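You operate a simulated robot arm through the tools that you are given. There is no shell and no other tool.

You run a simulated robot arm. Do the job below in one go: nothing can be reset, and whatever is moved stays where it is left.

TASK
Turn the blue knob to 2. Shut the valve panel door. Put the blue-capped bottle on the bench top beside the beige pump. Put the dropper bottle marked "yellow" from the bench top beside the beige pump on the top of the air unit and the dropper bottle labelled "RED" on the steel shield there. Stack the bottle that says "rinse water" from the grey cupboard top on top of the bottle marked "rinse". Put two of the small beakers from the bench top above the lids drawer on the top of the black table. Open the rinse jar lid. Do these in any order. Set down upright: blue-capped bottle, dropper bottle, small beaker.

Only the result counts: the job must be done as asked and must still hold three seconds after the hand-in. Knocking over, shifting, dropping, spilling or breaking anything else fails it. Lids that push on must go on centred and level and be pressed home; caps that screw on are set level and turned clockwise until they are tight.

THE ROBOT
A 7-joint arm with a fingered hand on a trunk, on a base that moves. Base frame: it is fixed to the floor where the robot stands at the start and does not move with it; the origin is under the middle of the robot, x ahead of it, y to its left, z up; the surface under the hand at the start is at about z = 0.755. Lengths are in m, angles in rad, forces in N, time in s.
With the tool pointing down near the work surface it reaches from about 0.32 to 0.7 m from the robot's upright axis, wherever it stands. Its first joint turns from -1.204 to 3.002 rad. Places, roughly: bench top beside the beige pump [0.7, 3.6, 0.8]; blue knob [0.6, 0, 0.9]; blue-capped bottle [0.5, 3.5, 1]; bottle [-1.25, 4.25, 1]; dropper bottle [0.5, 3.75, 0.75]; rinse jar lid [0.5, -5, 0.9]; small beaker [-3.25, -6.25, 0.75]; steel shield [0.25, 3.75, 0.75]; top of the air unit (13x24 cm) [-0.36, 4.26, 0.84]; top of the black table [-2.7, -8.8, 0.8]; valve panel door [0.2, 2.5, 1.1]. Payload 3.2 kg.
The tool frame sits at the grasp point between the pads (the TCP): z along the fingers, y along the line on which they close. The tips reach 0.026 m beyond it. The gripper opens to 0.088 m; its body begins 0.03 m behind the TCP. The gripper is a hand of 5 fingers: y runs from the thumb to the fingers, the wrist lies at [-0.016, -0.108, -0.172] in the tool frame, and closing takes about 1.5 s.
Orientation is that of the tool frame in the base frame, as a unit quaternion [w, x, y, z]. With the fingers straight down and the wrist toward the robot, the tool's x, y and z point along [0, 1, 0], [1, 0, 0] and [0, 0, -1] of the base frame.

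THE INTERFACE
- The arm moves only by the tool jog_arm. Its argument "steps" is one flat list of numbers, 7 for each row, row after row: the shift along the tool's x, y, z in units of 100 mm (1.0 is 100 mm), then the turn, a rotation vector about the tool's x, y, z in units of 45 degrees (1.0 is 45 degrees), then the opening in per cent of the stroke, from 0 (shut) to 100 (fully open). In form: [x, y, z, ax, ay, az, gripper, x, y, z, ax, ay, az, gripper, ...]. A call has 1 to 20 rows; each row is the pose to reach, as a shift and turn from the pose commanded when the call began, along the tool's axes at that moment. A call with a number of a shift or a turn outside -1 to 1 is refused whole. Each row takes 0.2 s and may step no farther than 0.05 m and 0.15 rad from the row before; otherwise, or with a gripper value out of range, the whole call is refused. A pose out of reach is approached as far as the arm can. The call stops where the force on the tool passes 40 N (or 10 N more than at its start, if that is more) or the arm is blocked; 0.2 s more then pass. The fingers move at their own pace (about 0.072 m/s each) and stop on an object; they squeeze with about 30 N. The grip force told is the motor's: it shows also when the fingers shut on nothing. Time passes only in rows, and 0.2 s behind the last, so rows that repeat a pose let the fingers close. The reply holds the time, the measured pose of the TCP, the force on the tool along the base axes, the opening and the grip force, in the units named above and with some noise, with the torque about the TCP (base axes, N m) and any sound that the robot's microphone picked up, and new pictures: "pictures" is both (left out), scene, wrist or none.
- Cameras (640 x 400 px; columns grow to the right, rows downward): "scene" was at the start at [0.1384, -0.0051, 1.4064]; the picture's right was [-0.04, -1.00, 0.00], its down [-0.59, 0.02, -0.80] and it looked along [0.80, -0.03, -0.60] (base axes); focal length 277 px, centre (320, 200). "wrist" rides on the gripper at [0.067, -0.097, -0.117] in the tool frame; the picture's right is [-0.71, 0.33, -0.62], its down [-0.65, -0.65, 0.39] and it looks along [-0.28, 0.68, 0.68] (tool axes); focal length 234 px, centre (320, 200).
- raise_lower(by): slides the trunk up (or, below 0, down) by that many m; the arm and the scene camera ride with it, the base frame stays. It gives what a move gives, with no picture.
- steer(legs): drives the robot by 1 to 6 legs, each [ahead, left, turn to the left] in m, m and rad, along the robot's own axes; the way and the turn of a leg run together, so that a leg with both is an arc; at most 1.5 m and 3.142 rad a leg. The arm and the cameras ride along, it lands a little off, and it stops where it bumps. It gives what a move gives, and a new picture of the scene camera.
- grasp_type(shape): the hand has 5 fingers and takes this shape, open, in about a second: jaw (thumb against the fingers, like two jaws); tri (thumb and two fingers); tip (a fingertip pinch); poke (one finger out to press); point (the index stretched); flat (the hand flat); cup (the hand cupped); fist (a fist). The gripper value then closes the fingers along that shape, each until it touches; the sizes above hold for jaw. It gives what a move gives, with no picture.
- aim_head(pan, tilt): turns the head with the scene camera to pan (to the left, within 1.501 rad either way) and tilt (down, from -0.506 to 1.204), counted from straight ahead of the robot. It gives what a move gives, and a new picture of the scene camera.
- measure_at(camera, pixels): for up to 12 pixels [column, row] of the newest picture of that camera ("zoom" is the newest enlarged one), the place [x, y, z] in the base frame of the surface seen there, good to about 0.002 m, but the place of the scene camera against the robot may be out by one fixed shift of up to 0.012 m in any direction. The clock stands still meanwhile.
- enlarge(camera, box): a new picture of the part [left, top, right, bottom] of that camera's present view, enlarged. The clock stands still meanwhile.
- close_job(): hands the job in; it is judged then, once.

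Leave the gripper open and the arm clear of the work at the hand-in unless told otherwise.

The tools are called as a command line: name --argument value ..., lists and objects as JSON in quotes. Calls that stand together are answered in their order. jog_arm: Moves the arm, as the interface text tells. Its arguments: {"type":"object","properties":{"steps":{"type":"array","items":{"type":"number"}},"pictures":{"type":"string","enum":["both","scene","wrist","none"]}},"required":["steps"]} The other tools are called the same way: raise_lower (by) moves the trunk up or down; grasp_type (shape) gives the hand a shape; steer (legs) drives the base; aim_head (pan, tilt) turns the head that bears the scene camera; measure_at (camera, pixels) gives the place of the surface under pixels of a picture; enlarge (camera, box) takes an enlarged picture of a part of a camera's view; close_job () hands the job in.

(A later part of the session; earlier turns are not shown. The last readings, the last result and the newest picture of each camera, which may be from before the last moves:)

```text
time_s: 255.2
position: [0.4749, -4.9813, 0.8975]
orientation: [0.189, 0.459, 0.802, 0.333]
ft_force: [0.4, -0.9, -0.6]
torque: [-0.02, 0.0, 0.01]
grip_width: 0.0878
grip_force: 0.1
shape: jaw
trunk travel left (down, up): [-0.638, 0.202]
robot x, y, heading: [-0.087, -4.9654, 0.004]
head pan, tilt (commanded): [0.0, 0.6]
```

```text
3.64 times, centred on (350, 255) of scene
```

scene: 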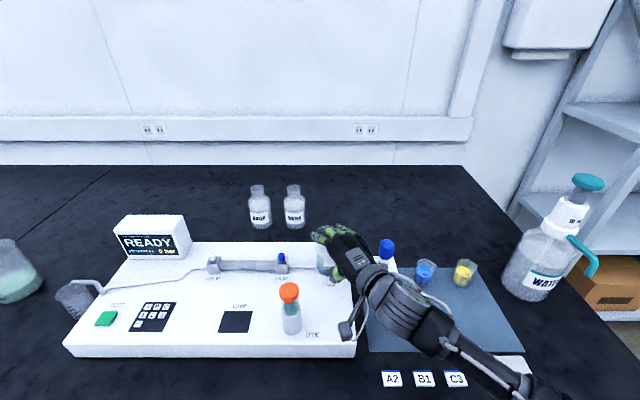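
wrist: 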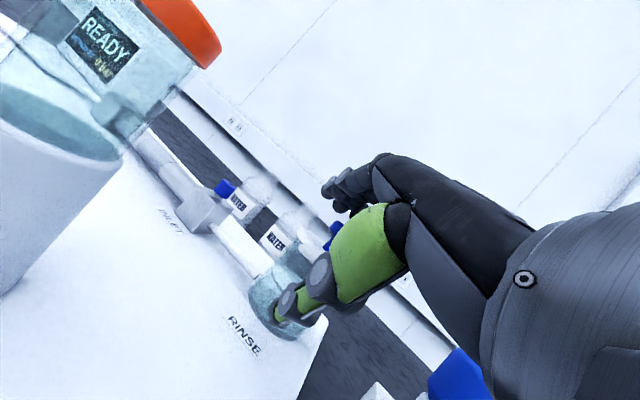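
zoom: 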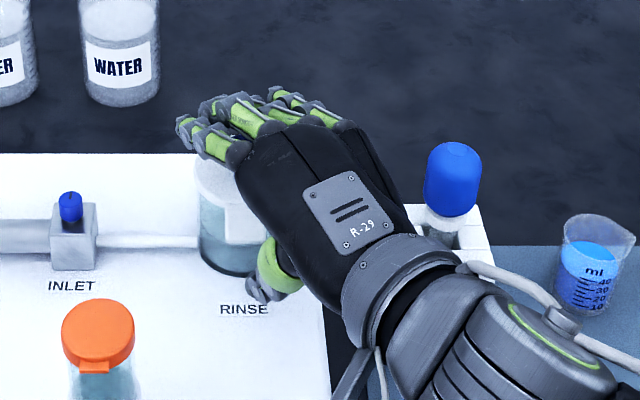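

The thumb should now be under the tab. I'll lift 20 mm straight up in small rows and watch the lid and force.

jog_arm --steps '[0, 0.035, -0.035, 0, 0, 0, 100, 0, 0.07, -0.07, 0, 0, 0, 100, 0, 0.106, -0.105, 0, 0, 0, 100, 0, 0.142, -0.141, 0, 0, 0, 100]'

enlarge --camera "wrist" --box '[180, 180, 380, 350]'

enlarge --camera "scene" --box '[300, 200, 400, 310]'

```text
time_s: 256.2
position: [0.4747, -4.9806, 0.9183]
orientation: [0.188, 0.458, 0.802, 0.334]
ft_force: [0.1, 0.6, -0.7]
torque: [0.01, 0.03, 0.01]
grip_width: 0.088
grip_force: 0.0
shape: jaw
trunk travel left (down, up): [-0.638, 0.202]
robot x, y, heading: [-0.0853, -4.9614, -0.001]
head pan, tilt (commanded): [0.0, 0.6]
```

scene: 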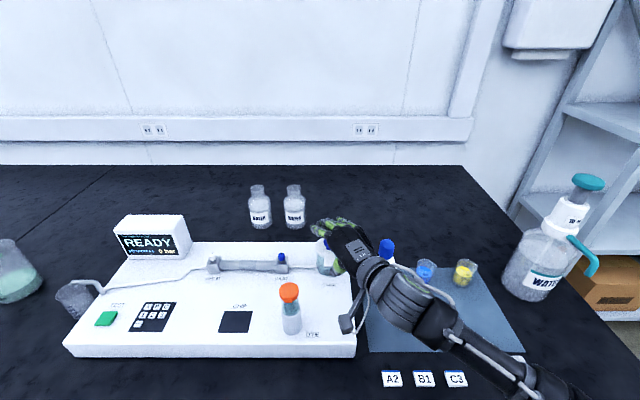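
wrist: 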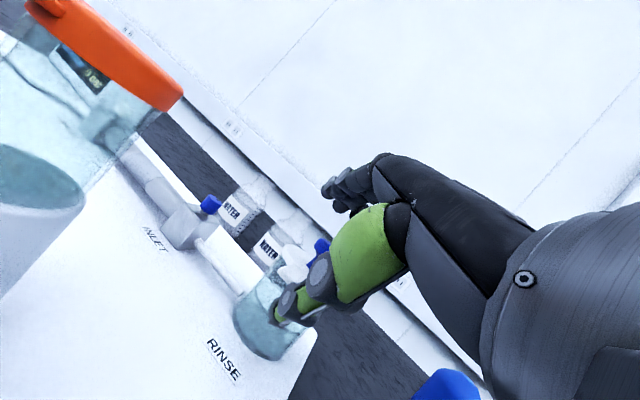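

```text
2.35 times, centred on (280, 265) of wrist
```

zoom: 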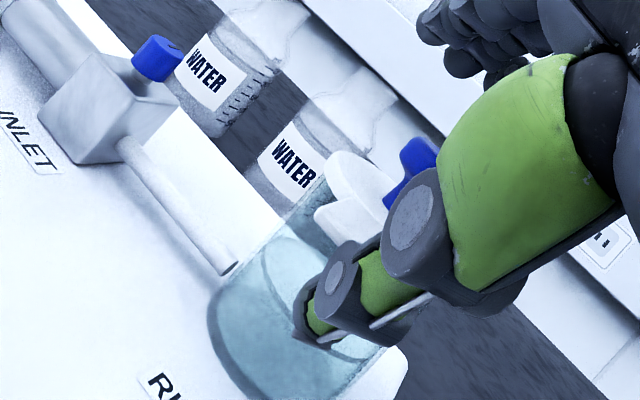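

```text
3.64 times, centred on (350, 255) of scene
```

zoom: 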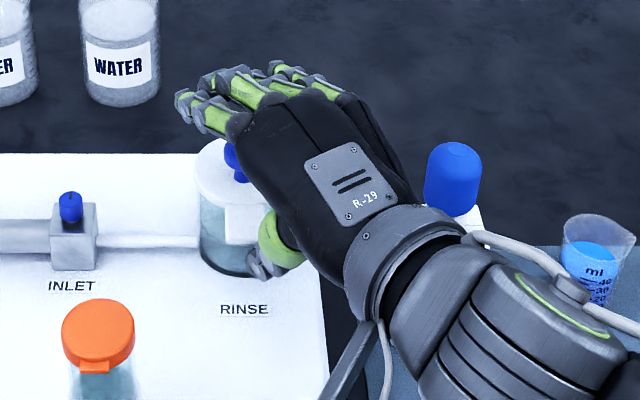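

No contact yet. I'll lift another 15 mm.

jog_arm --steps '[0, 0.035, -0.035, 0, 0, 0, 100, 0, 0.07, -0.07, 0, 0, 0, 100, 0, 0.106, -0.105, 0, 0, 0, 100]' --pictures "none"

enlarge --camera "wrist" --box '[180, 180, 380, 350]'

enlarge --camera "scene" --box '[300, 200, 400, 310]'

```text
time_s: 257.0
position: [0.4752, -4.9826, 0.9332]
orientation: [0.188, 0.459, 0.801, 0.334]
ft_force: [0.4, -0.1, 0.0]
torque: [0.02, 0.0, -0.01]
grip_width: 0.0879
grip_force: 0.0
shape: jaw
trunk travel left (down, up): [-0.638, 0.202]
robot x, y, heading: [-0.0903, -4.9665, 0.005]
head pan, tilt (commanded): [0.0, 0.6]
```

```text
2.35 times, centred on (280, 265) of wrist
```

zoom: 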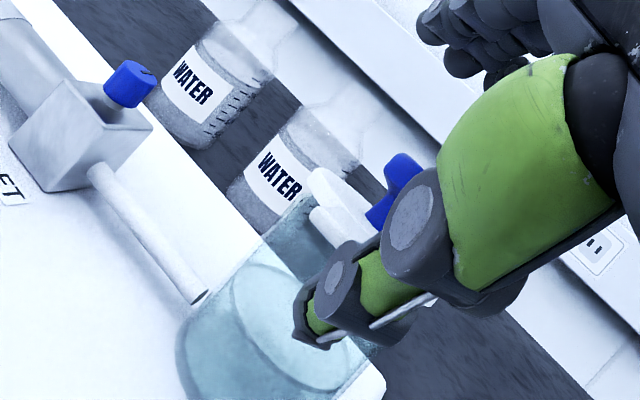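

```text
3.64 times, centred on (350, 255) of scene
```

zoom: 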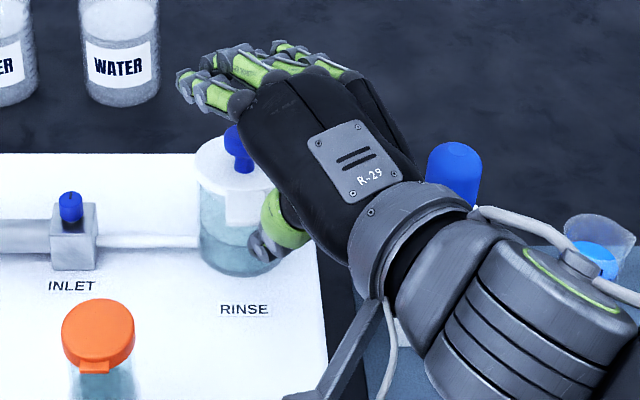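

The thumb seems to be just right of the tab (285,225 vs 240,205). I'll measure both.

measure_at --camera "zoom" --pixels '[[240, 205], [255, 190], [283, 215], [265, 250], [290, 230], [300, 240], [272, 235], [237, 165], [200, 95], [250, 110], [245, 150]]'

```text
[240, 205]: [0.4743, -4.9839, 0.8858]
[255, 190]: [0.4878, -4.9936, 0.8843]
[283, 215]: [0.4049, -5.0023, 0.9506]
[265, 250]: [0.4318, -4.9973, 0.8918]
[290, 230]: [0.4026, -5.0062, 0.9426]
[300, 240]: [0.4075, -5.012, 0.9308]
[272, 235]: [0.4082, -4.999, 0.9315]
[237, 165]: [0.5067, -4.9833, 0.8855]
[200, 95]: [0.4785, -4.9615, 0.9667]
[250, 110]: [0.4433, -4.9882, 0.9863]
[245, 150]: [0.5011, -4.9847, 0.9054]
```

The lid reads about 10 mm higher than before. I'll check this against the device's top surface and other points in the same view.

measure_at --camera "zoom" --pixels '[[150, 280], [60, 170], [160, 170], [100, 330], [215, 160], [262, 180], [228, 215], [250, 215], [245, 310], [120, 60]]'

enlarge --camera "scene" --box '[330, 225, 375, 280]'

```text
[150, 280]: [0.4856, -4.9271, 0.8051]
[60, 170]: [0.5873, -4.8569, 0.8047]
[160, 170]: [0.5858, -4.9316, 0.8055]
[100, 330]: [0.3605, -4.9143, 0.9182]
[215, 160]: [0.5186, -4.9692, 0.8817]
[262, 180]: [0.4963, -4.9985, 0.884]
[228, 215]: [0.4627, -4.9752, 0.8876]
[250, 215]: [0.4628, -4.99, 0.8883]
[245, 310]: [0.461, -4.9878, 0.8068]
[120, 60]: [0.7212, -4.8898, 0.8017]
```

```text
7.27 times, centred on (352, 252) of scene
```

zoom: 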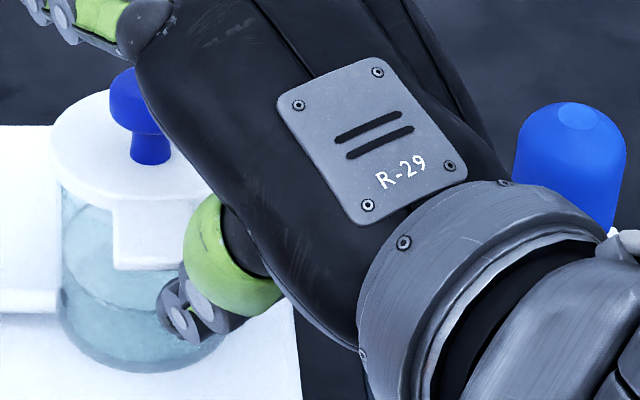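

Good: measured along the lid, the tab has risen 15 mm while the back stays, so the lid is hinged at the back (x about 0.55) and is already about 10° open. I'll follow the arc: up and forward, with a small shift to the left to sit better under the tab.

jog_arm --steps '[-0.005, 0.08, -0.024, 0, 0, 0, 100, -0.01, 0.165, -0.047, 0, 0, 0, 100, -0.014, 0.25, -0.07, 0, 0, 0, 100, -0.014, 0.329, -0.094, 0, 0, 0, 100]' --pictures "none"

jog_arm --steps '[-0.025, 0.08, -0.017, 0, 0, 0, 100, -0.05, 0.155, -0.033, 0, 0, 0, 100, -0.074, 0.233, -0.05, 0, 0, 0, 100]' --pictures "both"

enlarge --camera "scene" --box '[300, 190, 400, 300]'

```text
time_s: 258.0
position: [0.4895, -4.9738, 0.9636]
orientation: [0.189, 0.458, 0.802, 0.334]
ft_force: [-0.4, -0.6, 0.1]
torque: [0.02, 0.01, 0.0]
grip_width: 0.0877
grip_force: 0.0
shape: jaw
trunk travel left (down, up): [-0.638, 0.202]
robot x, y, heading: [-0.088, -4.9631, -0.001]
head pan, tilt (commanded): [0.0, 0.6]
```

```text
time_s: 258.8
position: [0.5055, -4.9736, 0.9829]
orientation: [0.189, 0.459, 0.801, 0.334]
ft_force: [-0.2, -0.4, 0.3]
torque: [-0.03, -0.01, 0.01]
grip_width: 0.088
grip_force: 0.0
shape: jaw
trunk travel left (down, up): [-0.638, 0.202]
robot x, y, heading: [-0.0858, -4.9653, 0.005]
head pan, tilt (commanded): [0.0, 0.6]
```

scene: 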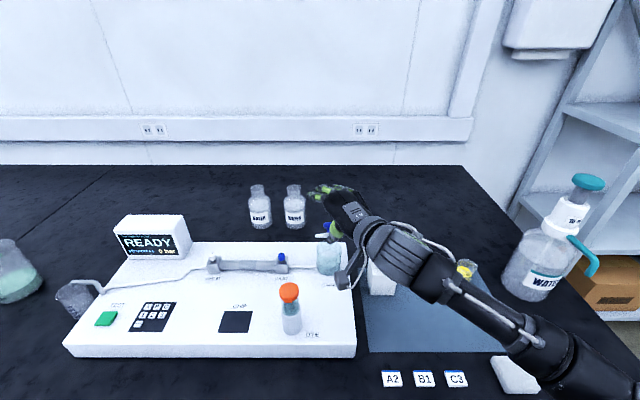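
wrist: 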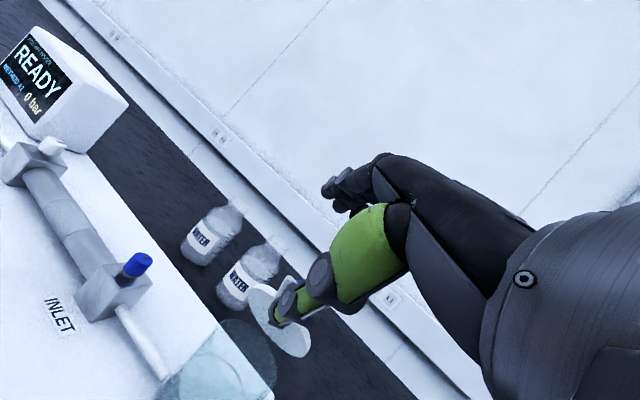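

```text
3.64 times, centred on (350, 245) of scene
```

zoom: 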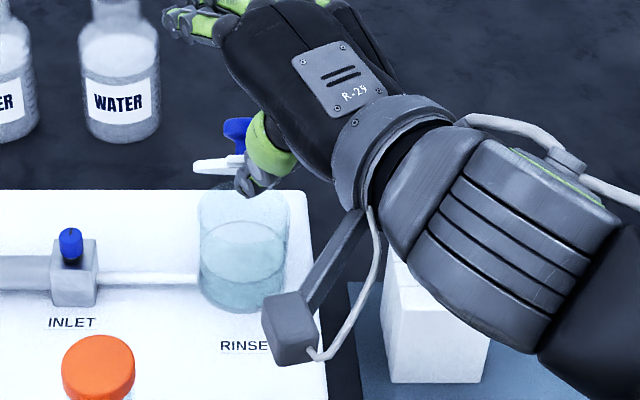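

The lid is now about 45° open. I'll keep following the arc: further forward until past the vertical, watching the force.

jog_arm --steps '[-0.052, 0.087, 0.037, 0, 0, 0, 100, -0.104, 0.174, 0.075, 0, 0, 0, 100, -0.147, 0.25, 0.102, 0, 0, 0, 100, -0.19, 0.327, 0.129, 0, 0, 0, 100]' --pictures "none"

enlarge --camera "scene" --box '[300, 190, 400, 300]'

enlarge --camera "wrist" --box '[180, 220, 400, 400]'

```text
time_s: 259.8
position: [0.5422, -4.9739, 0.9959]
orientation: [0.189, 0.459, 0.802, 0.333]
ft_force: [0.0, -0.1, -0.1]
torque: [-0.02, 0.01, -0.01]
grip_width: 0.0877
grip_force: 0.1
shape: jaw
trunk travel left (down, up): [-0.638, 0.202]
robot x, y, heading: [-0.088, -4.9657, 0.002]
head pan, tilt (commanded): [0.0, 0.6]
```

```text
3.64 times, centred on (350, 245) of scene
```

zoom: 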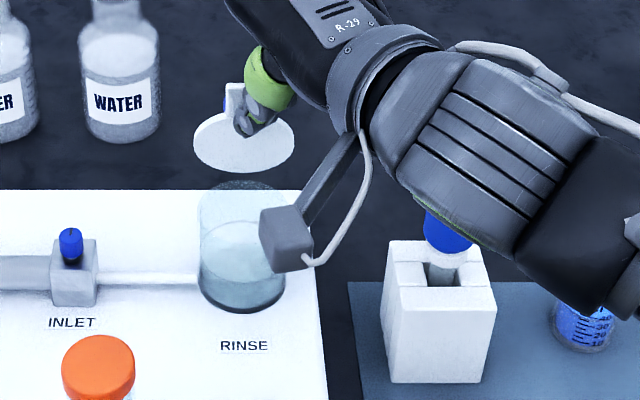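

```text
2.22 times, centred on (290, 310) of wrist
```

zoom: 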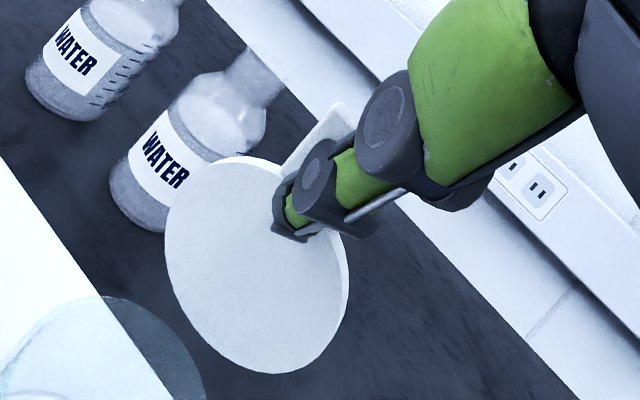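

The lid is near 75 to 80° open, with the thumb on its inner face. I'll push on past the vertical.

jog_arm --steps '[-0.046, 0.063, 0.046, 0, 0, 0, 100, -0.092, 0.127, 0.092, 0, 0, 0, 100, -0.15, 0.19, 0.18, 0, 0, 0, 100, -0.214, 0.245, 0.266, 0, 0, 0, 100, -0.27, 0.275, 0.372, 0, 0, 0, 100]' --pictures "none"

enlarge --camera "scene" --box '[300, 190, 400, 300]'

enlarge --camera "wrist" --box '[180, 220, 400, 400]'

```text
time_s: 261.0
position: [0.5924, -4.9749, 0.993]
orientation: [0.19, 0.457, 0.801, 0.336]
ft_force: [-4.8, 0.3, 4.6]
torque: [-0.13, 0.34, -0.08]
grip_width: 0.0876
grip_force: 0.1
shape: jaw
trunk travel left (down, up): [-0.638, 0.202]
robot x, y, heading: [-0.0908, -4.9653, 0.002]
head pan, tilt (commanded): [0.0, 0.6]
```

```text
3.64 times, centred on (350, 245) of scene
```

zoom: 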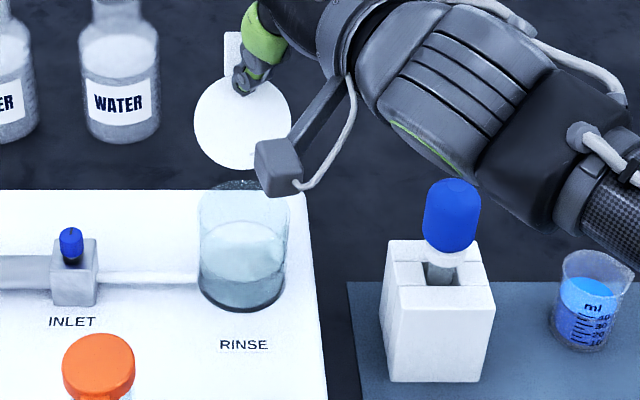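

```text
2.22 times, centred on (290, 310) of wrist
```

zoom: 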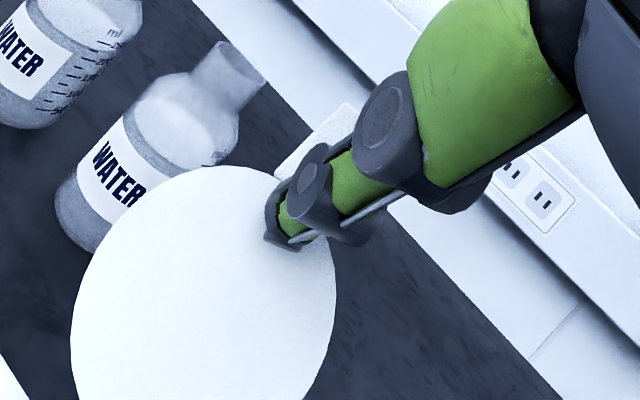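

There is now a few newtons of resistance, so the lid may be near its stop. I'll measure the lid's plane for its angle.

enlarge --camera "scene" --box '[340, 195, 385, 245]'

```text
8.00 times, centred on (362, 220) of scene
```

zoom: 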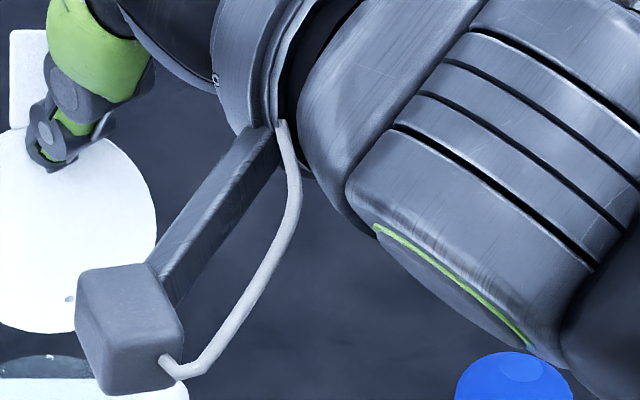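

measure_at --camera "zoom" --pixels '[[20, 50], [20, 100], [10, 180], [50, 200], [100, 200], [50, 260], [30, 310], [60, 300], [120, 180]]'

```text
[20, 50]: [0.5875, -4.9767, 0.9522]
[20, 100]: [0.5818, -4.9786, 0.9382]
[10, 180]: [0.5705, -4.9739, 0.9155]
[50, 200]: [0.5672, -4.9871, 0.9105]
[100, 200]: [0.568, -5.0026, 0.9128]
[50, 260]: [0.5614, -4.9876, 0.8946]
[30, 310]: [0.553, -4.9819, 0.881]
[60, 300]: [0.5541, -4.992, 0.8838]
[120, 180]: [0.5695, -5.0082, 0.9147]
```

The lid's plane leans back 26° past the vertical, i.e. about 116° open, so it will stay. I'll draw the hand back along its axis, upwards.

jog_arm --steps '[0, 0, -0.1, 0, 0, 0, 100, 0, 0, -0.3, 0, 0, 0, 100, 0, 0, -0.6, 0, 0, 0, 100, 0, 0, -1.0, 0, 0, 0, 100]' --pictures "scene"

enlarge --camera "scene" --box '[300, 170, 400, 300]'

```text
time_s: 262.0
position: [0.534, -5.0129, 1.0588]
orientation: [0.188, 0.458, 0.802, 0.334]
ft_force: [0.3, -0.5, -0.7]
torque: [0.02, -0.02, -0.04]
grip_width: 0.0881
grip_force: 0.1
shape: jaw
trunk travel left (down, up): [-0.638, 0.202]
robot x, y, heading: [-0.0868, -4.9651, 0.008]
head pan, tilt (commanded): [0.0, 0.6]
```

scene: 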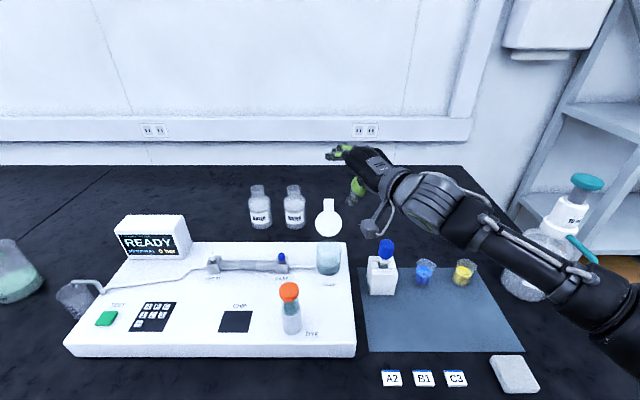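

```text
3.08 times, centred on (350, 235) of scene
```

zoom: 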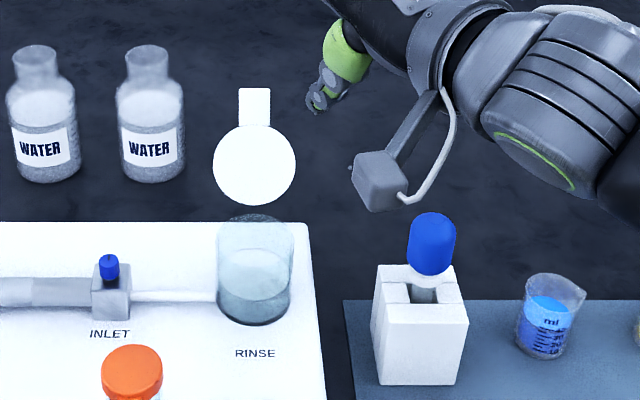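

The lid stays open. I'll raise the trunk 0.1 m and back straight off from the bench.

raise_lower --by 0.12

steer --legs '[[-0.6, 0, 0]]'

enlarge --camera "scene" --box '[270, 170, 470, 320]'

```text
time_s: 263.5
position: [0.534, -5.0119, 1.1783]
orientation: [0.189, 0.459, 0.801, 0.334]
ft_force: [0.3, -0.2, -0.1]
torque: [-0.03, 0.0, -0.01]
grip_width: 0.0879
grip_force: 0.0
shape: jaw
trunk travel left (down, up): [-0.758, 0.082]
robot x, y, heading: [-0.0883, -4.9648, 0.01]
head pan, tilt (commanded): [0.0, 0.6]
```

```text
time_s: 266.9
position: [-0.0648, -5.0147, 1.1786]
orientation: [0.189, 0.459, 0.802, 0.333]
ft_force: [-0.5, 0.0, 0.0]
torque: [-0.01, 0.0, 0.0]
grip_width: 0.0878
grip_force: 0.2
shape: jaw
trunk travel left (down, up): [-0.758, 0.082]
robot x, y, heading: [-0.691, -4.9725, -0.001]
head pan, tilt (commanded): [0.0, 0.6]
```

scene: 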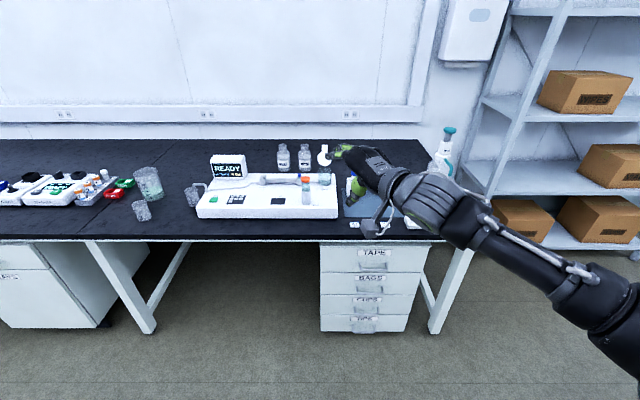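

```text
2.67 times, centred on (370, 245) of scene
```

zoom: 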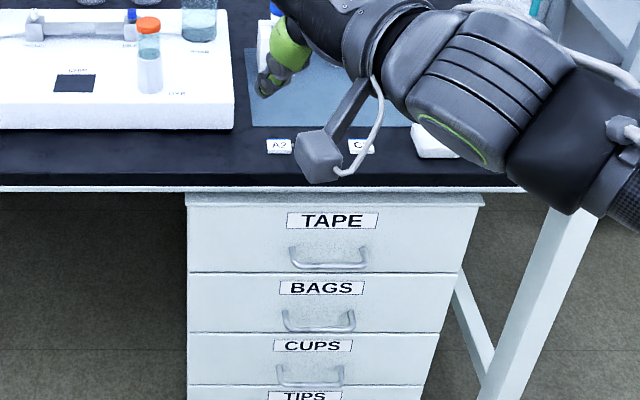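

The lid is still open. In free space I'll bring the hand back to straight down: pitch back 45°, then turn 30°.

jog_arm --steps '[0, 0, 0, 0.167, 0, 0, 100, 0, 0, 0, 0.333, 0, 0, 100, 0, 0, 0, 0.5, 0, 0, 100, 0, 0, 0, 0.667, 0, 0, 100, 0, 0, 0, 0.833, 0, 0, 100, 0, 0, 0, 1.0, 0, 0, 100]' --pictures "none"

jog_arm --steps '[0, -0.2, 0, 0, 0, 0.17, 100, 0, -0.4, 0, 0, 0, 0.34, 100, 0, -0.7, 0, 0, 0, 0.5, 100, 0, -1.0, 0, 0, 0, 0.667, 100]' --pictures "scene"

```text
time_s: 268.3
position: [-0.0648, -5.0111, 1.1787]
orientation: [-0.001, 0.496, 0.868, 0.001]
ft_force: [0.5, 0.0, -0.3]
torque: [0.0, -0.06, -0.04]
grip_width: 0.0881
grip_force: 0.0
shape: jaw
trunk travel left (down, up): [-0.758, 0.082]
robot x, y, heading: [-0.6852, -4.969, 0.001]
head pan, tilt (commanded): [0.0, 0.6]
```

```text
time_s: 269.3
position: [-0.1536, -5.0633, 1.1799]
orientation: [-0.002, 0.705, 0.71, 0.003]
ft_force: [0.4, 0.0, 0.1]
torque: [-0.01, -0.02, -0.02]
grip_width: 0.088
grip_force: 0.0
shape: jaw
trunk travel left (down, up): [-0.758, 0.082]
robot x, y, heading: [-0.6879, -4.9657, 0.0]
head pan, tilt (commanded): [0.0, 0.6]
```

scene: 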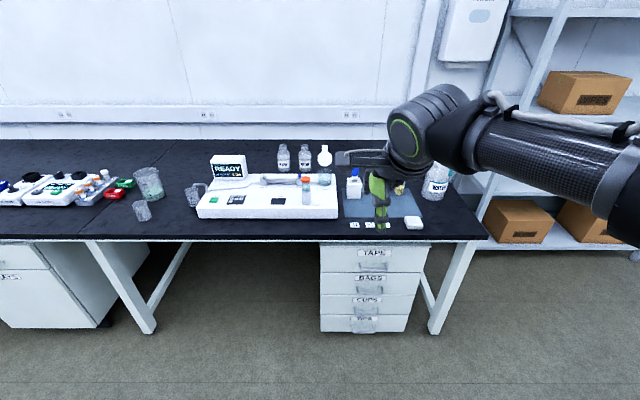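

Next the small beakers at about (-3.25, -6.25). I'll back up half a metre, turn to face down the room (-y) and look to the right side bench.

jog_arm --steps '[0.2, -0.3, 0, 0, 0, 0, 100, 0.4, -0.6, 0, 0, 0, 0, 100, 0.6, -0.9, 0, 0, 0, 0, 100]' --pictures "none"

steer --legs '[[-0.5, 0, 0], [0, 0, -1.571]]'

aim_head --pan -0.8 --tilt 0.35

```text
time_s: 270.1
position: [-0.242, -5.0042, 1.1777]
orientation: [0.0, 0.705, 0.709, 0.002]
ft_force: [-1.2, 0.6, 0.2]
torque: [-0.03, -0.02, 0.03]
grip_width: 0.0883
grip_force: 0.0
shape: jaw
trunk travel left (down, up): [-0.758, 0.082]
robot x, y, heading: [-0.6879, -4.9647, 0.0]
head pan, tilt (commanded): [0.0, 0.6]
```

```text
time_s: 276.8
position: [-1.2217, -5.4126, 1.177]
orientation: [0.001, 1.0, 0.01, 0.001]
ft_force: [0.3, 0.1, 0.4]
torque: [-0.03, 0.0, -0.03]
grip_width: 0.0881
grip_force: 0.0
shape: jaw
trunk travel left (down, up): [-0.758, 0.082]
robot x, y, heading: [-1.1903, -4.964, -1.556]
head pan, tilt (commanded): [0.0, 0.6]
```

scene: 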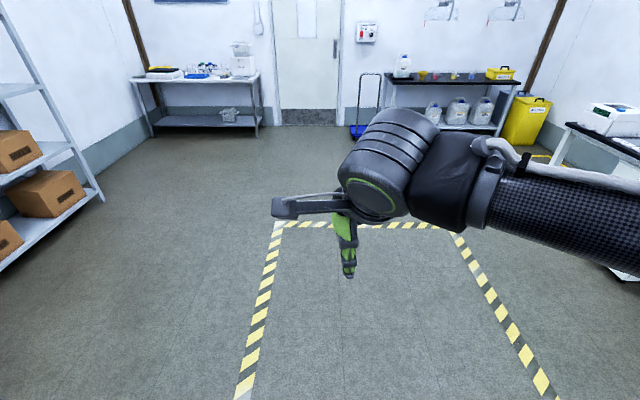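

```text
time_s: 277.9
position: [-1.2216, -5.4144, 1.1771]
orientation: [0.0, 1.0, 0.011, 0.001]
ft_force: [-1.0, -0.2, -0.1]
torque: [0.0, -0.02, -0.02]
grip_width: 0.0877
grip_force: 0.0
shape: jaw
trunk travel left (down, up): [-0.758, 0.082]
robot x, y, heading: [-1.1891, -4.967, -1.556]
head pan, tilt (commanded): [-0.799, 0.351]
```

scene: 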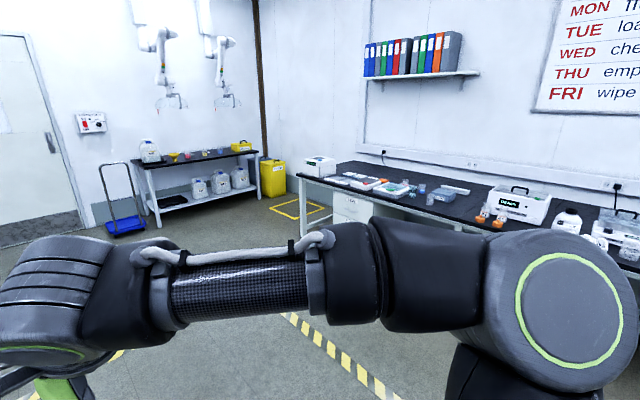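

The black table stands at the back (195,165), and the bench with the lids drawer is on the right. I'll drive on to y -6.25, turn right to face that bench, and look.

steer --legs '[[1.27, 0, -0.015], [0, 0, -1.57]]'

aim_head --pan 0.0 --tilt 0.5

```text
time_s: 288.2
position: [-1.6552, -6.1733, 1.1786]
orientation: [-0.001, -0.69, 0.724, -0.001]
ft_force: [0.2, -0.3, 0.4]
torque: [-0.01, 0.01, -0.01]
grip_width: 0.0878
grip_force: 0.2
shape: jaw
trunk travel left (down, up): [-0.758, 0.082]
robot x, y, heading: [-1.2113, -6.2343, 3.095]
head pan, tilt (commanded): [-0.799, 0.351]
```

scene: 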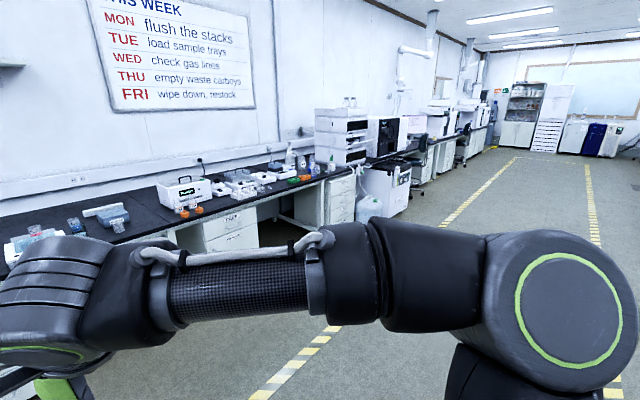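

```text
time_s: 289.3
position: [-1.6544, -6.1739, 1.1778]
orientation: [-0.001, -0.691, 0.723, -0.002]
ft_force: [-0.9, -0.5, 0.0]
torque: [0.0, -0.01, 0.04]
grip_width: 0.0883
grip_force: 0.1
shape: jaw
trunk travel left (down, up): [-0.758, 0.082]
robot x, y, heading: [-1.2085, -6.2392, 3.089]
head pan, tilt (commanded): [0.0, 0.499]
```

scene: 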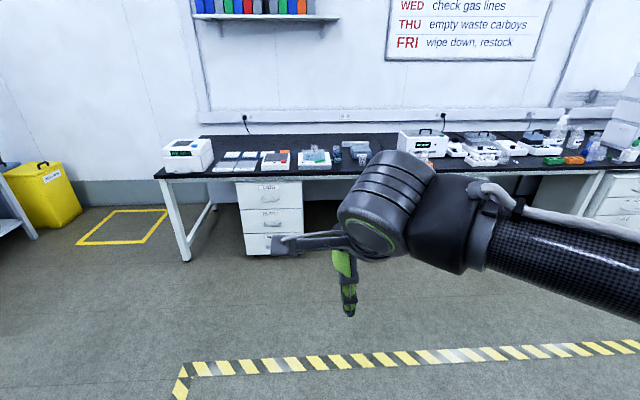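

I'll zoom in on the bench and the drawer labels.

enlarge --camera "scene" --box '[150, 120, 420, 270]'

measure_at --camera "scene" --pixels '[[268, 188], [185, 250], [200, 150], [275, 155], [318, 157], [340, 152], [363, 158], [420, 140], [250, 168], [300, 170], [330, 145], [280, 250]]'

```text
2.37 times, centred on (285, 195) of scene
```

zoom: 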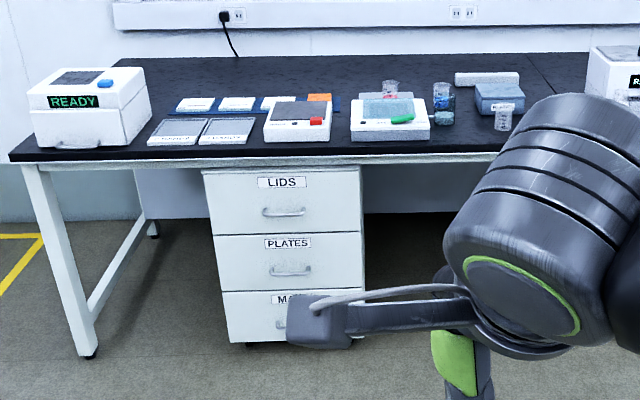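

```text
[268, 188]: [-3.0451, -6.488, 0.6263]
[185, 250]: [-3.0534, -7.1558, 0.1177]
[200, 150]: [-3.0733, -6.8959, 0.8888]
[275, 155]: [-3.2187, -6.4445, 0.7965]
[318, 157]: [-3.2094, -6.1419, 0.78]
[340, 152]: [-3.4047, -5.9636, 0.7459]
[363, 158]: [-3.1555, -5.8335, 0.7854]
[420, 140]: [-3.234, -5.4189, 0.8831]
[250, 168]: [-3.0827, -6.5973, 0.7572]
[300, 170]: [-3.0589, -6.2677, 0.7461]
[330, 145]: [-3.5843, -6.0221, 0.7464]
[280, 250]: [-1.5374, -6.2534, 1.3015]
```

The LIDS drawer's bench top carries several things; beakers are around zoom (390,88), (443,100), (503,115). I'll drive 1.1 m nearer.

steer --legs '[[1.1, 0, 0.05]]'

aim_head --pan 0.0 --tilt 0.6

```text
time_s: 294.9
position: [-2.7424, -6.1777, 1.1768]
orientation: [0.002, 0.713, -0.701, 0.002]
ft_force: [-0.1, -0.1, 0.0]
torque: [0.0, 0.01, 0.01]
grip_width: 0.0879
grip_force: 0.1
shape: jaw
trunk travel left (down, up): [-0.758, 0.082]
robot x, y, heading: [-2.2967, -6.2163, -3.132]
head pan, tilt (commanded): [0.0, 0.499]
```

scene: 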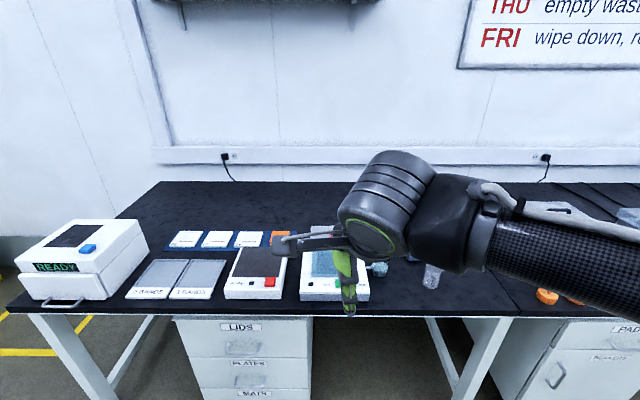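

```text
time_s: 295.5
position: [-2.743, -6.1777, 1.1772]
orientation: [0.001, 0.712, -0.702, 0.002]
ft_force: [0.0, 0.0, 0.7]
torque: [-0.01, 0.02, -0.01]
grip_width: 0.088
grip_force: 0.1
shape: jaw
trunk travel left (down, up): [-0.758, 0.082]
robot x, y, heading: [-2.2951, -6.2087, -3.134]
head pan, tilt (commanded): [0.0, 0.6]
```

scene: 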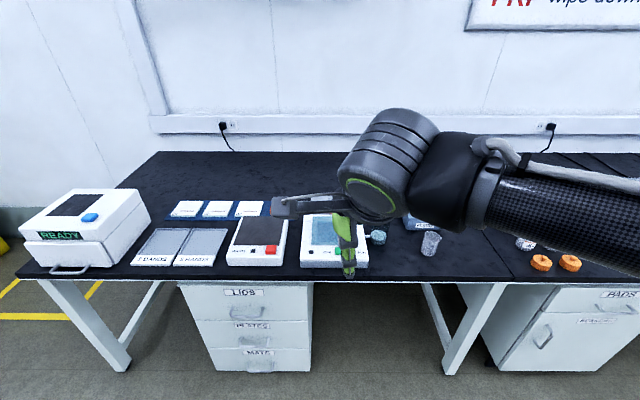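

enlarge --camera "scene" --box '[280, 190, 460, 300]'

enlarge --camera "wrist" --box '[0, 0, 640, 400]'

```text
3.56 times, centred on (370, 245) of scene
```

zoom: 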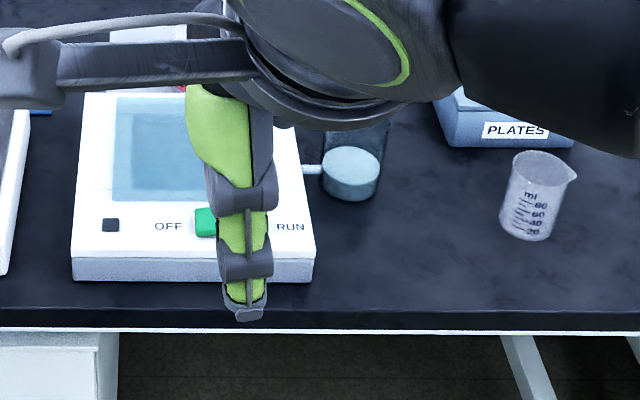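

```text
1.00 times, centred on (320, 200) of wrist (not enlarged: the box is as wide or as high as the picture)
```

zoom: 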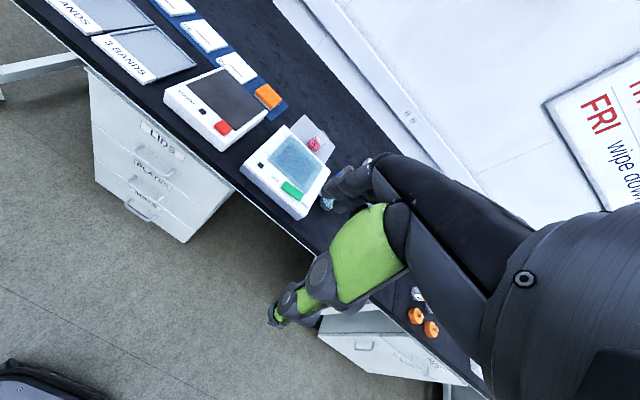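

The hand hides part of the bench. I'll shift it 0.2 m to the robot's left and look again.

jog_arm --steps '[0.25, 0, -0.2, 0, 0, 0, 100, 0.5, 0, -0.4, 0, 0, 0, 100, 0.75, 0, -0.6, 0, 0, 0, 100, 1.0, 0, -0.8, 0, 0, 0, 100]' --pictures "none"

aim_head --pan -0.25 --tilt 0.6

enlarge --camera "scene" --box '[180, 170, 400, 300]'

```text
time_s: 296.5
position: [-2.7403, -6.2794, 1.2581]
orientation: [0.001, 0.713, -0.701, 0.0]
ft_force: [-0.8, -0.7, -0.4]
torque: [0.0, -0.01, -0.02]
grip_width: 0.0882
grip_force: 0.0
shape: jaw
trunk travel left (down, up): [-0.758, 0.082]
robot x, y, heading: [-2.2955, -6.2109, -3.135]
head pan, tilt (commanded): [0.0, 0.6]
```

```text
time_s: 297.3
position: [-2.7418, -6.2765, 1.258]
orientation: [0.001, 0.713, -0.701, 0.001]
ft_force: [0.5, 0.3, 0.0]
torque: [0.0, -0.03, -0.01]
grip_width: 0.0879
grip_force: 0.1
shape: jaw
trunk travel left (down, up): [-0.758, 0.082]
robot x, y, heading: [-2.2961, -6.2105, -3.137]
head pan, tilt (commanded): [-0.25, 0.6]
```

scene: 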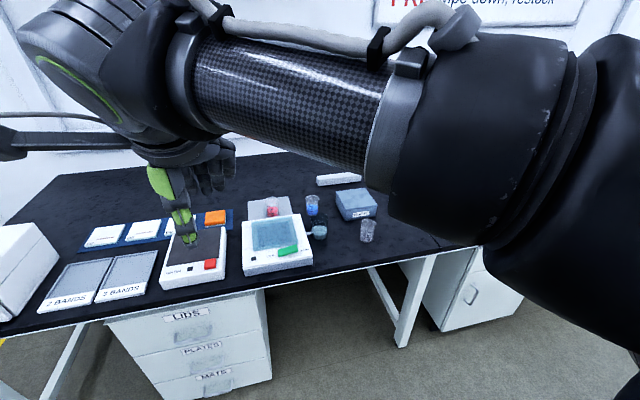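

```text
2.91 times, centred on (290, 235) of scene
```

zoom: 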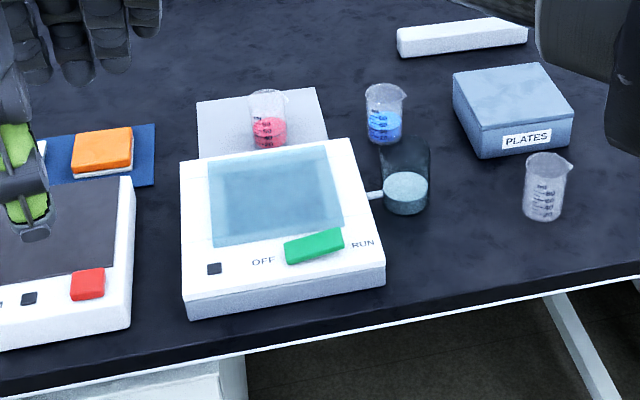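

There are three small beakers: pink (on a sheet), blue, and an empty one by the PLATES box. I'll measure them.

measure_at --camera "zoom" --pixels '[[268, 135], [268, 145], [385, 130], [385, 140], [545, 200], [540, 215], [545, 170], [385, 100], [405, 185], [280, 120], [230, 120], [500, 230]]'

enlarge --camera "scene" --box '[255, 190, 385, 260]'

```text
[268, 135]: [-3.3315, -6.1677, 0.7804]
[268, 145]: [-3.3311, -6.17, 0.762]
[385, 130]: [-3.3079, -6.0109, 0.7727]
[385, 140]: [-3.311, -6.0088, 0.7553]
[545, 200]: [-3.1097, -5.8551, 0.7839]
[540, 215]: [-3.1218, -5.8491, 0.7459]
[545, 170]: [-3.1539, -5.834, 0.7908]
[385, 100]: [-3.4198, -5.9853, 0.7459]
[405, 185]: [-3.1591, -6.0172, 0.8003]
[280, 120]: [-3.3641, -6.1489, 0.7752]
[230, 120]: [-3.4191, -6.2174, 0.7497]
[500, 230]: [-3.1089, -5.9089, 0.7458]
```

```text
4.92 times, centred on (320, 225) of scene
```

zoom: 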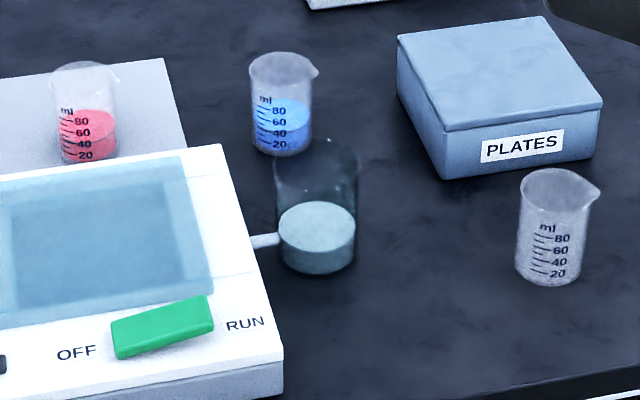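

I'll take the pink and the blue beakers. I'll drive in to about (-2.77, -6.06), the hand staying high.

steer --legs '[[0, -0.15, 0], [0.46, 0, 0]]'

aim_head --pan 0.0 --tilt 0.75

enlarge --camera "wrist" --box '[0, 0, 640, 400]'

```text
time_s: 301.1
position: [-3.2019, -6.132, 1.2576]
orientation: [0.001, 0.714, -0.7, 0.001]
ft_force: [-0.4, 0.4, 0.5]
torque: [-0.02, -0.01, 0.0]
grip_width: 0.0881
grip_force: 0.0
shape: jaw
trunk travel left (down, up): [-0.758, 0.082]
robot x, y, heading: [-2.7596, -6.0626, -3.127]
head pan, tilt (commanded): [-0.25, 0.6]
```

scene: 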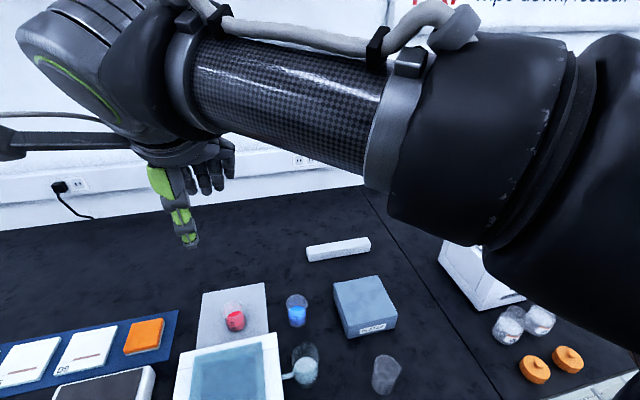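

```text
time_s: 301.8
position: [-3.2002, -6.1345, 1.2586]
orientation: [0.001, 0.715, -0.7, 0.001]
ft_force: [0.0, 0.1, -0.5]
torque: [-0.02, 0.01, 0.03]
grip_width: 0.088
grip_force: 0.1
shape: jaw
trunk travel left (down, up): [-0.758, 0.082]
robot x, y, heading: [-2.7584, -6.0658, -3.131]
head pan, tilt (commanded): [0.0, 0.75]
```

scene: 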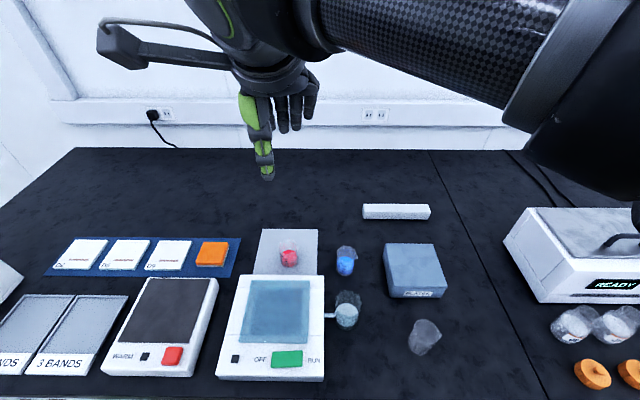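

```text
1.00 times, centred on (320, 200) of wrist (not enlarged: the box is as wide or as high as the picture)
```

zoom: 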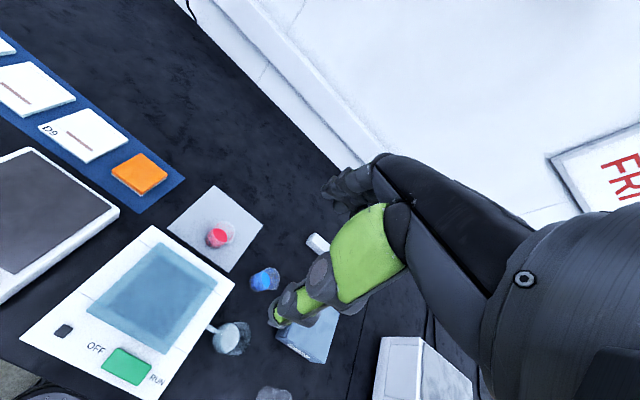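

Pink is at wrist (219,236), blue at (263,280). I'll zoom and measure.

enlarge --camera "wrist" --box '[185, 205, 305, 300]'

```text
4.21 times, centred on (245, 252) of wrist
```

zoom: 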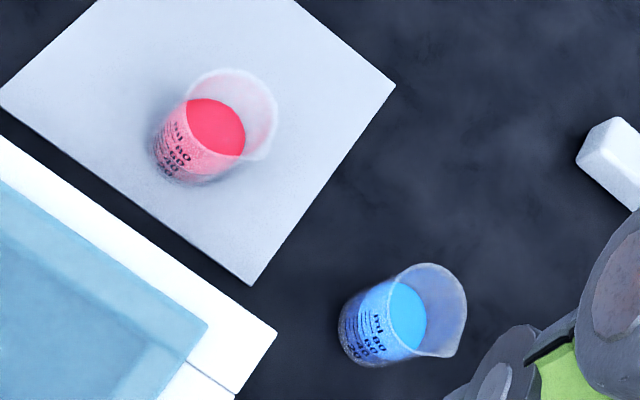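

measure_at --camera "zoom" --pixels '[[217, 128], [190, 150], [265, 110], [235, 78], [175, 180], [258, 150], [400, 310], [365, 335], [455, 300], [430, 272], [455, 345], [360, 360]]'

```text
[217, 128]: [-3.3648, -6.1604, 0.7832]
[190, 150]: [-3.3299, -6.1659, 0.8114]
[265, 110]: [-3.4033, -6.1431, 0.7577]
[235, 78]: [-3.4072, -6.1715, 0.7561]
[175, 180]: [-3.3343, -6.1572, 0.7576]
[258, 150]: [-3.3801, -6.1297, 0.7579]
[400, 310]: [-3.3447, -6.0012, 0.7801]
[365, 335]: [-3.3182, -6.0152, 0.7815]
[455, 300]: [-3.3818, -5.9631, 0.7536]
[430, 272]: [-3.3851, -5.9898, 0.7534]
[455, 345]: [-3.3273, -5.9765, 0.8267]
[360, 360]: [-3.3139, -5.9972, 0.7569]
```

Rim z is 0.827. Before approaching blue, I'll check the glass cylinder's height next to it (scene 347,305) and refine the beaker positions with the scene view.

enlarge --camera "scene" --box '[260, 225, 450, 365]'

measure_at --camera "zoom" --pixels '[[98, 100], [98, 118], [285, 130], [285, 150], [275, 235], [300, 225], [325, 230], [290, 265], [540, 330], [285, 110], [310, 250]]'

```text
2.86 times, centred on (355, 295) of scene
```

zoom: 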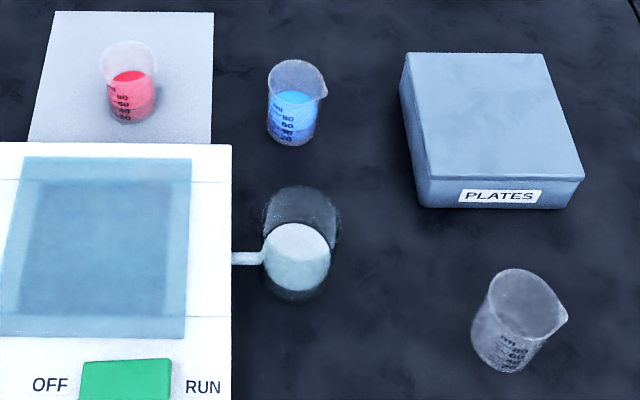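

```text
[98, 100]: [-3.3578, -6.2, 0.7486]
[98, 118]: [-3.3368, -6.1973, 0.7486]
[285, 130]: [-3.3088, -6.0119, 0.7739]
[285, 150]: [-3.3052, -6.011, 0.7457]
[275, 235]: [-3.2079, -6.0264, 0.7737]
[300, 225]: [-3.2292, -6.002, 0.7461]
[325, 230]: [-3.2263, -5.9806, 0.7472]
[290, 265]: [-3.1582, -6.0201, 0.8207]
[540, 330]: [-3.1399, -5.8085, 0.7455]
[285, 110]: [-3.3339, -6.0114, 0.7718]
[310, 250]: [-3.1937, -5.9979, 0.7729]
```

The cylinder's top is about z 0.865, leaving enough room. I'll go over the blue beaker and down to z 1.06, then re-measure.

jog_arm --steps '[-0.16, 0.16, 0.2, 0, 0, 0, 80, -0.33, 0.33, 0.4, 0, 0, 0, 80, -0.5, 0.5, 0.7, 0, 0, 0, 80, -0.66, 0.655, 1.0, 0, 0, 0, 80]' --pictures "none"

jog_arm --steps '[-0.16, 0.16, 0.2, 0, 0, 0, 80, -0.33, 0.33, 0.4, 0, 0, 0, 80, -0.5, 0.5, 0.7, 0, 0, 0, 80, -0.66, 0.655, 1.0, 0, 0, 0, 80]' --pictures "both"

enlarge --camera "wrist" --box '[180, 210, 320, 320]'

```text
time_s: 302.8
position: [-3.2681, -6.0686, 1.1562]
orientation: [0.0, 0.715, -0.699, 0.002]
ft_force: [-0.5, 0.5, 0.7]
torque: [-0.04, 0.03, -0.01]
grip_width: 0.0709
grip_force: 0.1
shape: jaw
trunk travel left (down, up): [-0.758, 0.082]
robot x, y, heading: [-2.756, -6.0692, -3.131]
head pan, tilt (commanded): [0.0, 0.75]
```

```text
time_s: 303.8
position: [-3.3386, -6.0067, 1.0578]
orientation: [0.002, 0.715, -0.699, 0.002]
ft_force: [-0.2, 1.1, 0.3]
torque: [-0.02, -0.02, 0.01]
grip_width: 0.071
grip_force: 0.1
shape: jaw
trunk travel left (down, up): [-0.758, 0.082]
robot x, y, heading: [-2.7535, -6.0622, -3.127]
head pan, tilt (commanded): [0.0, 0.75]
```

scene: 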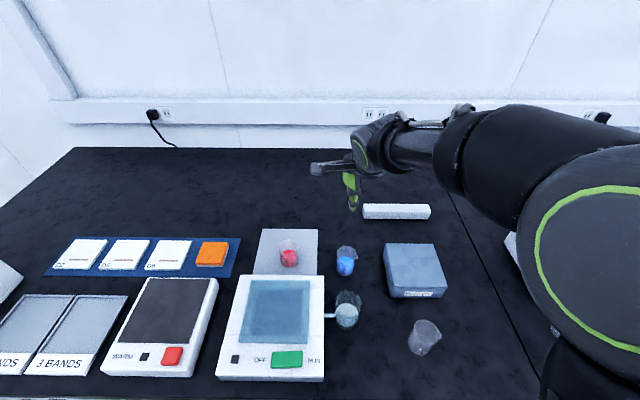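
wrist: 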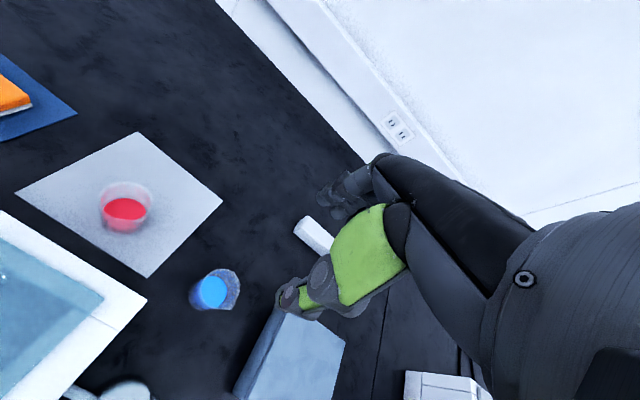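

```text
3.64 times, centred on (250, 265) of wrist
```

zoom: 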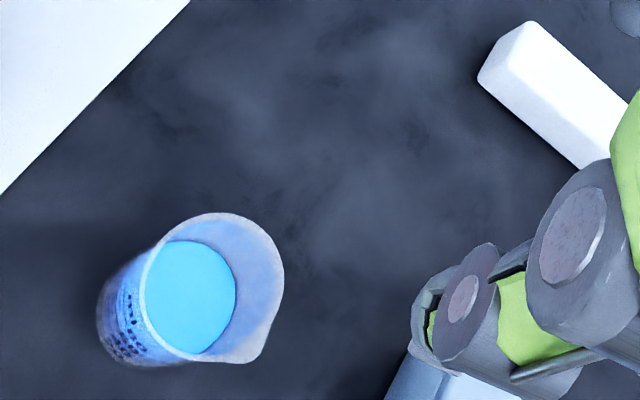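

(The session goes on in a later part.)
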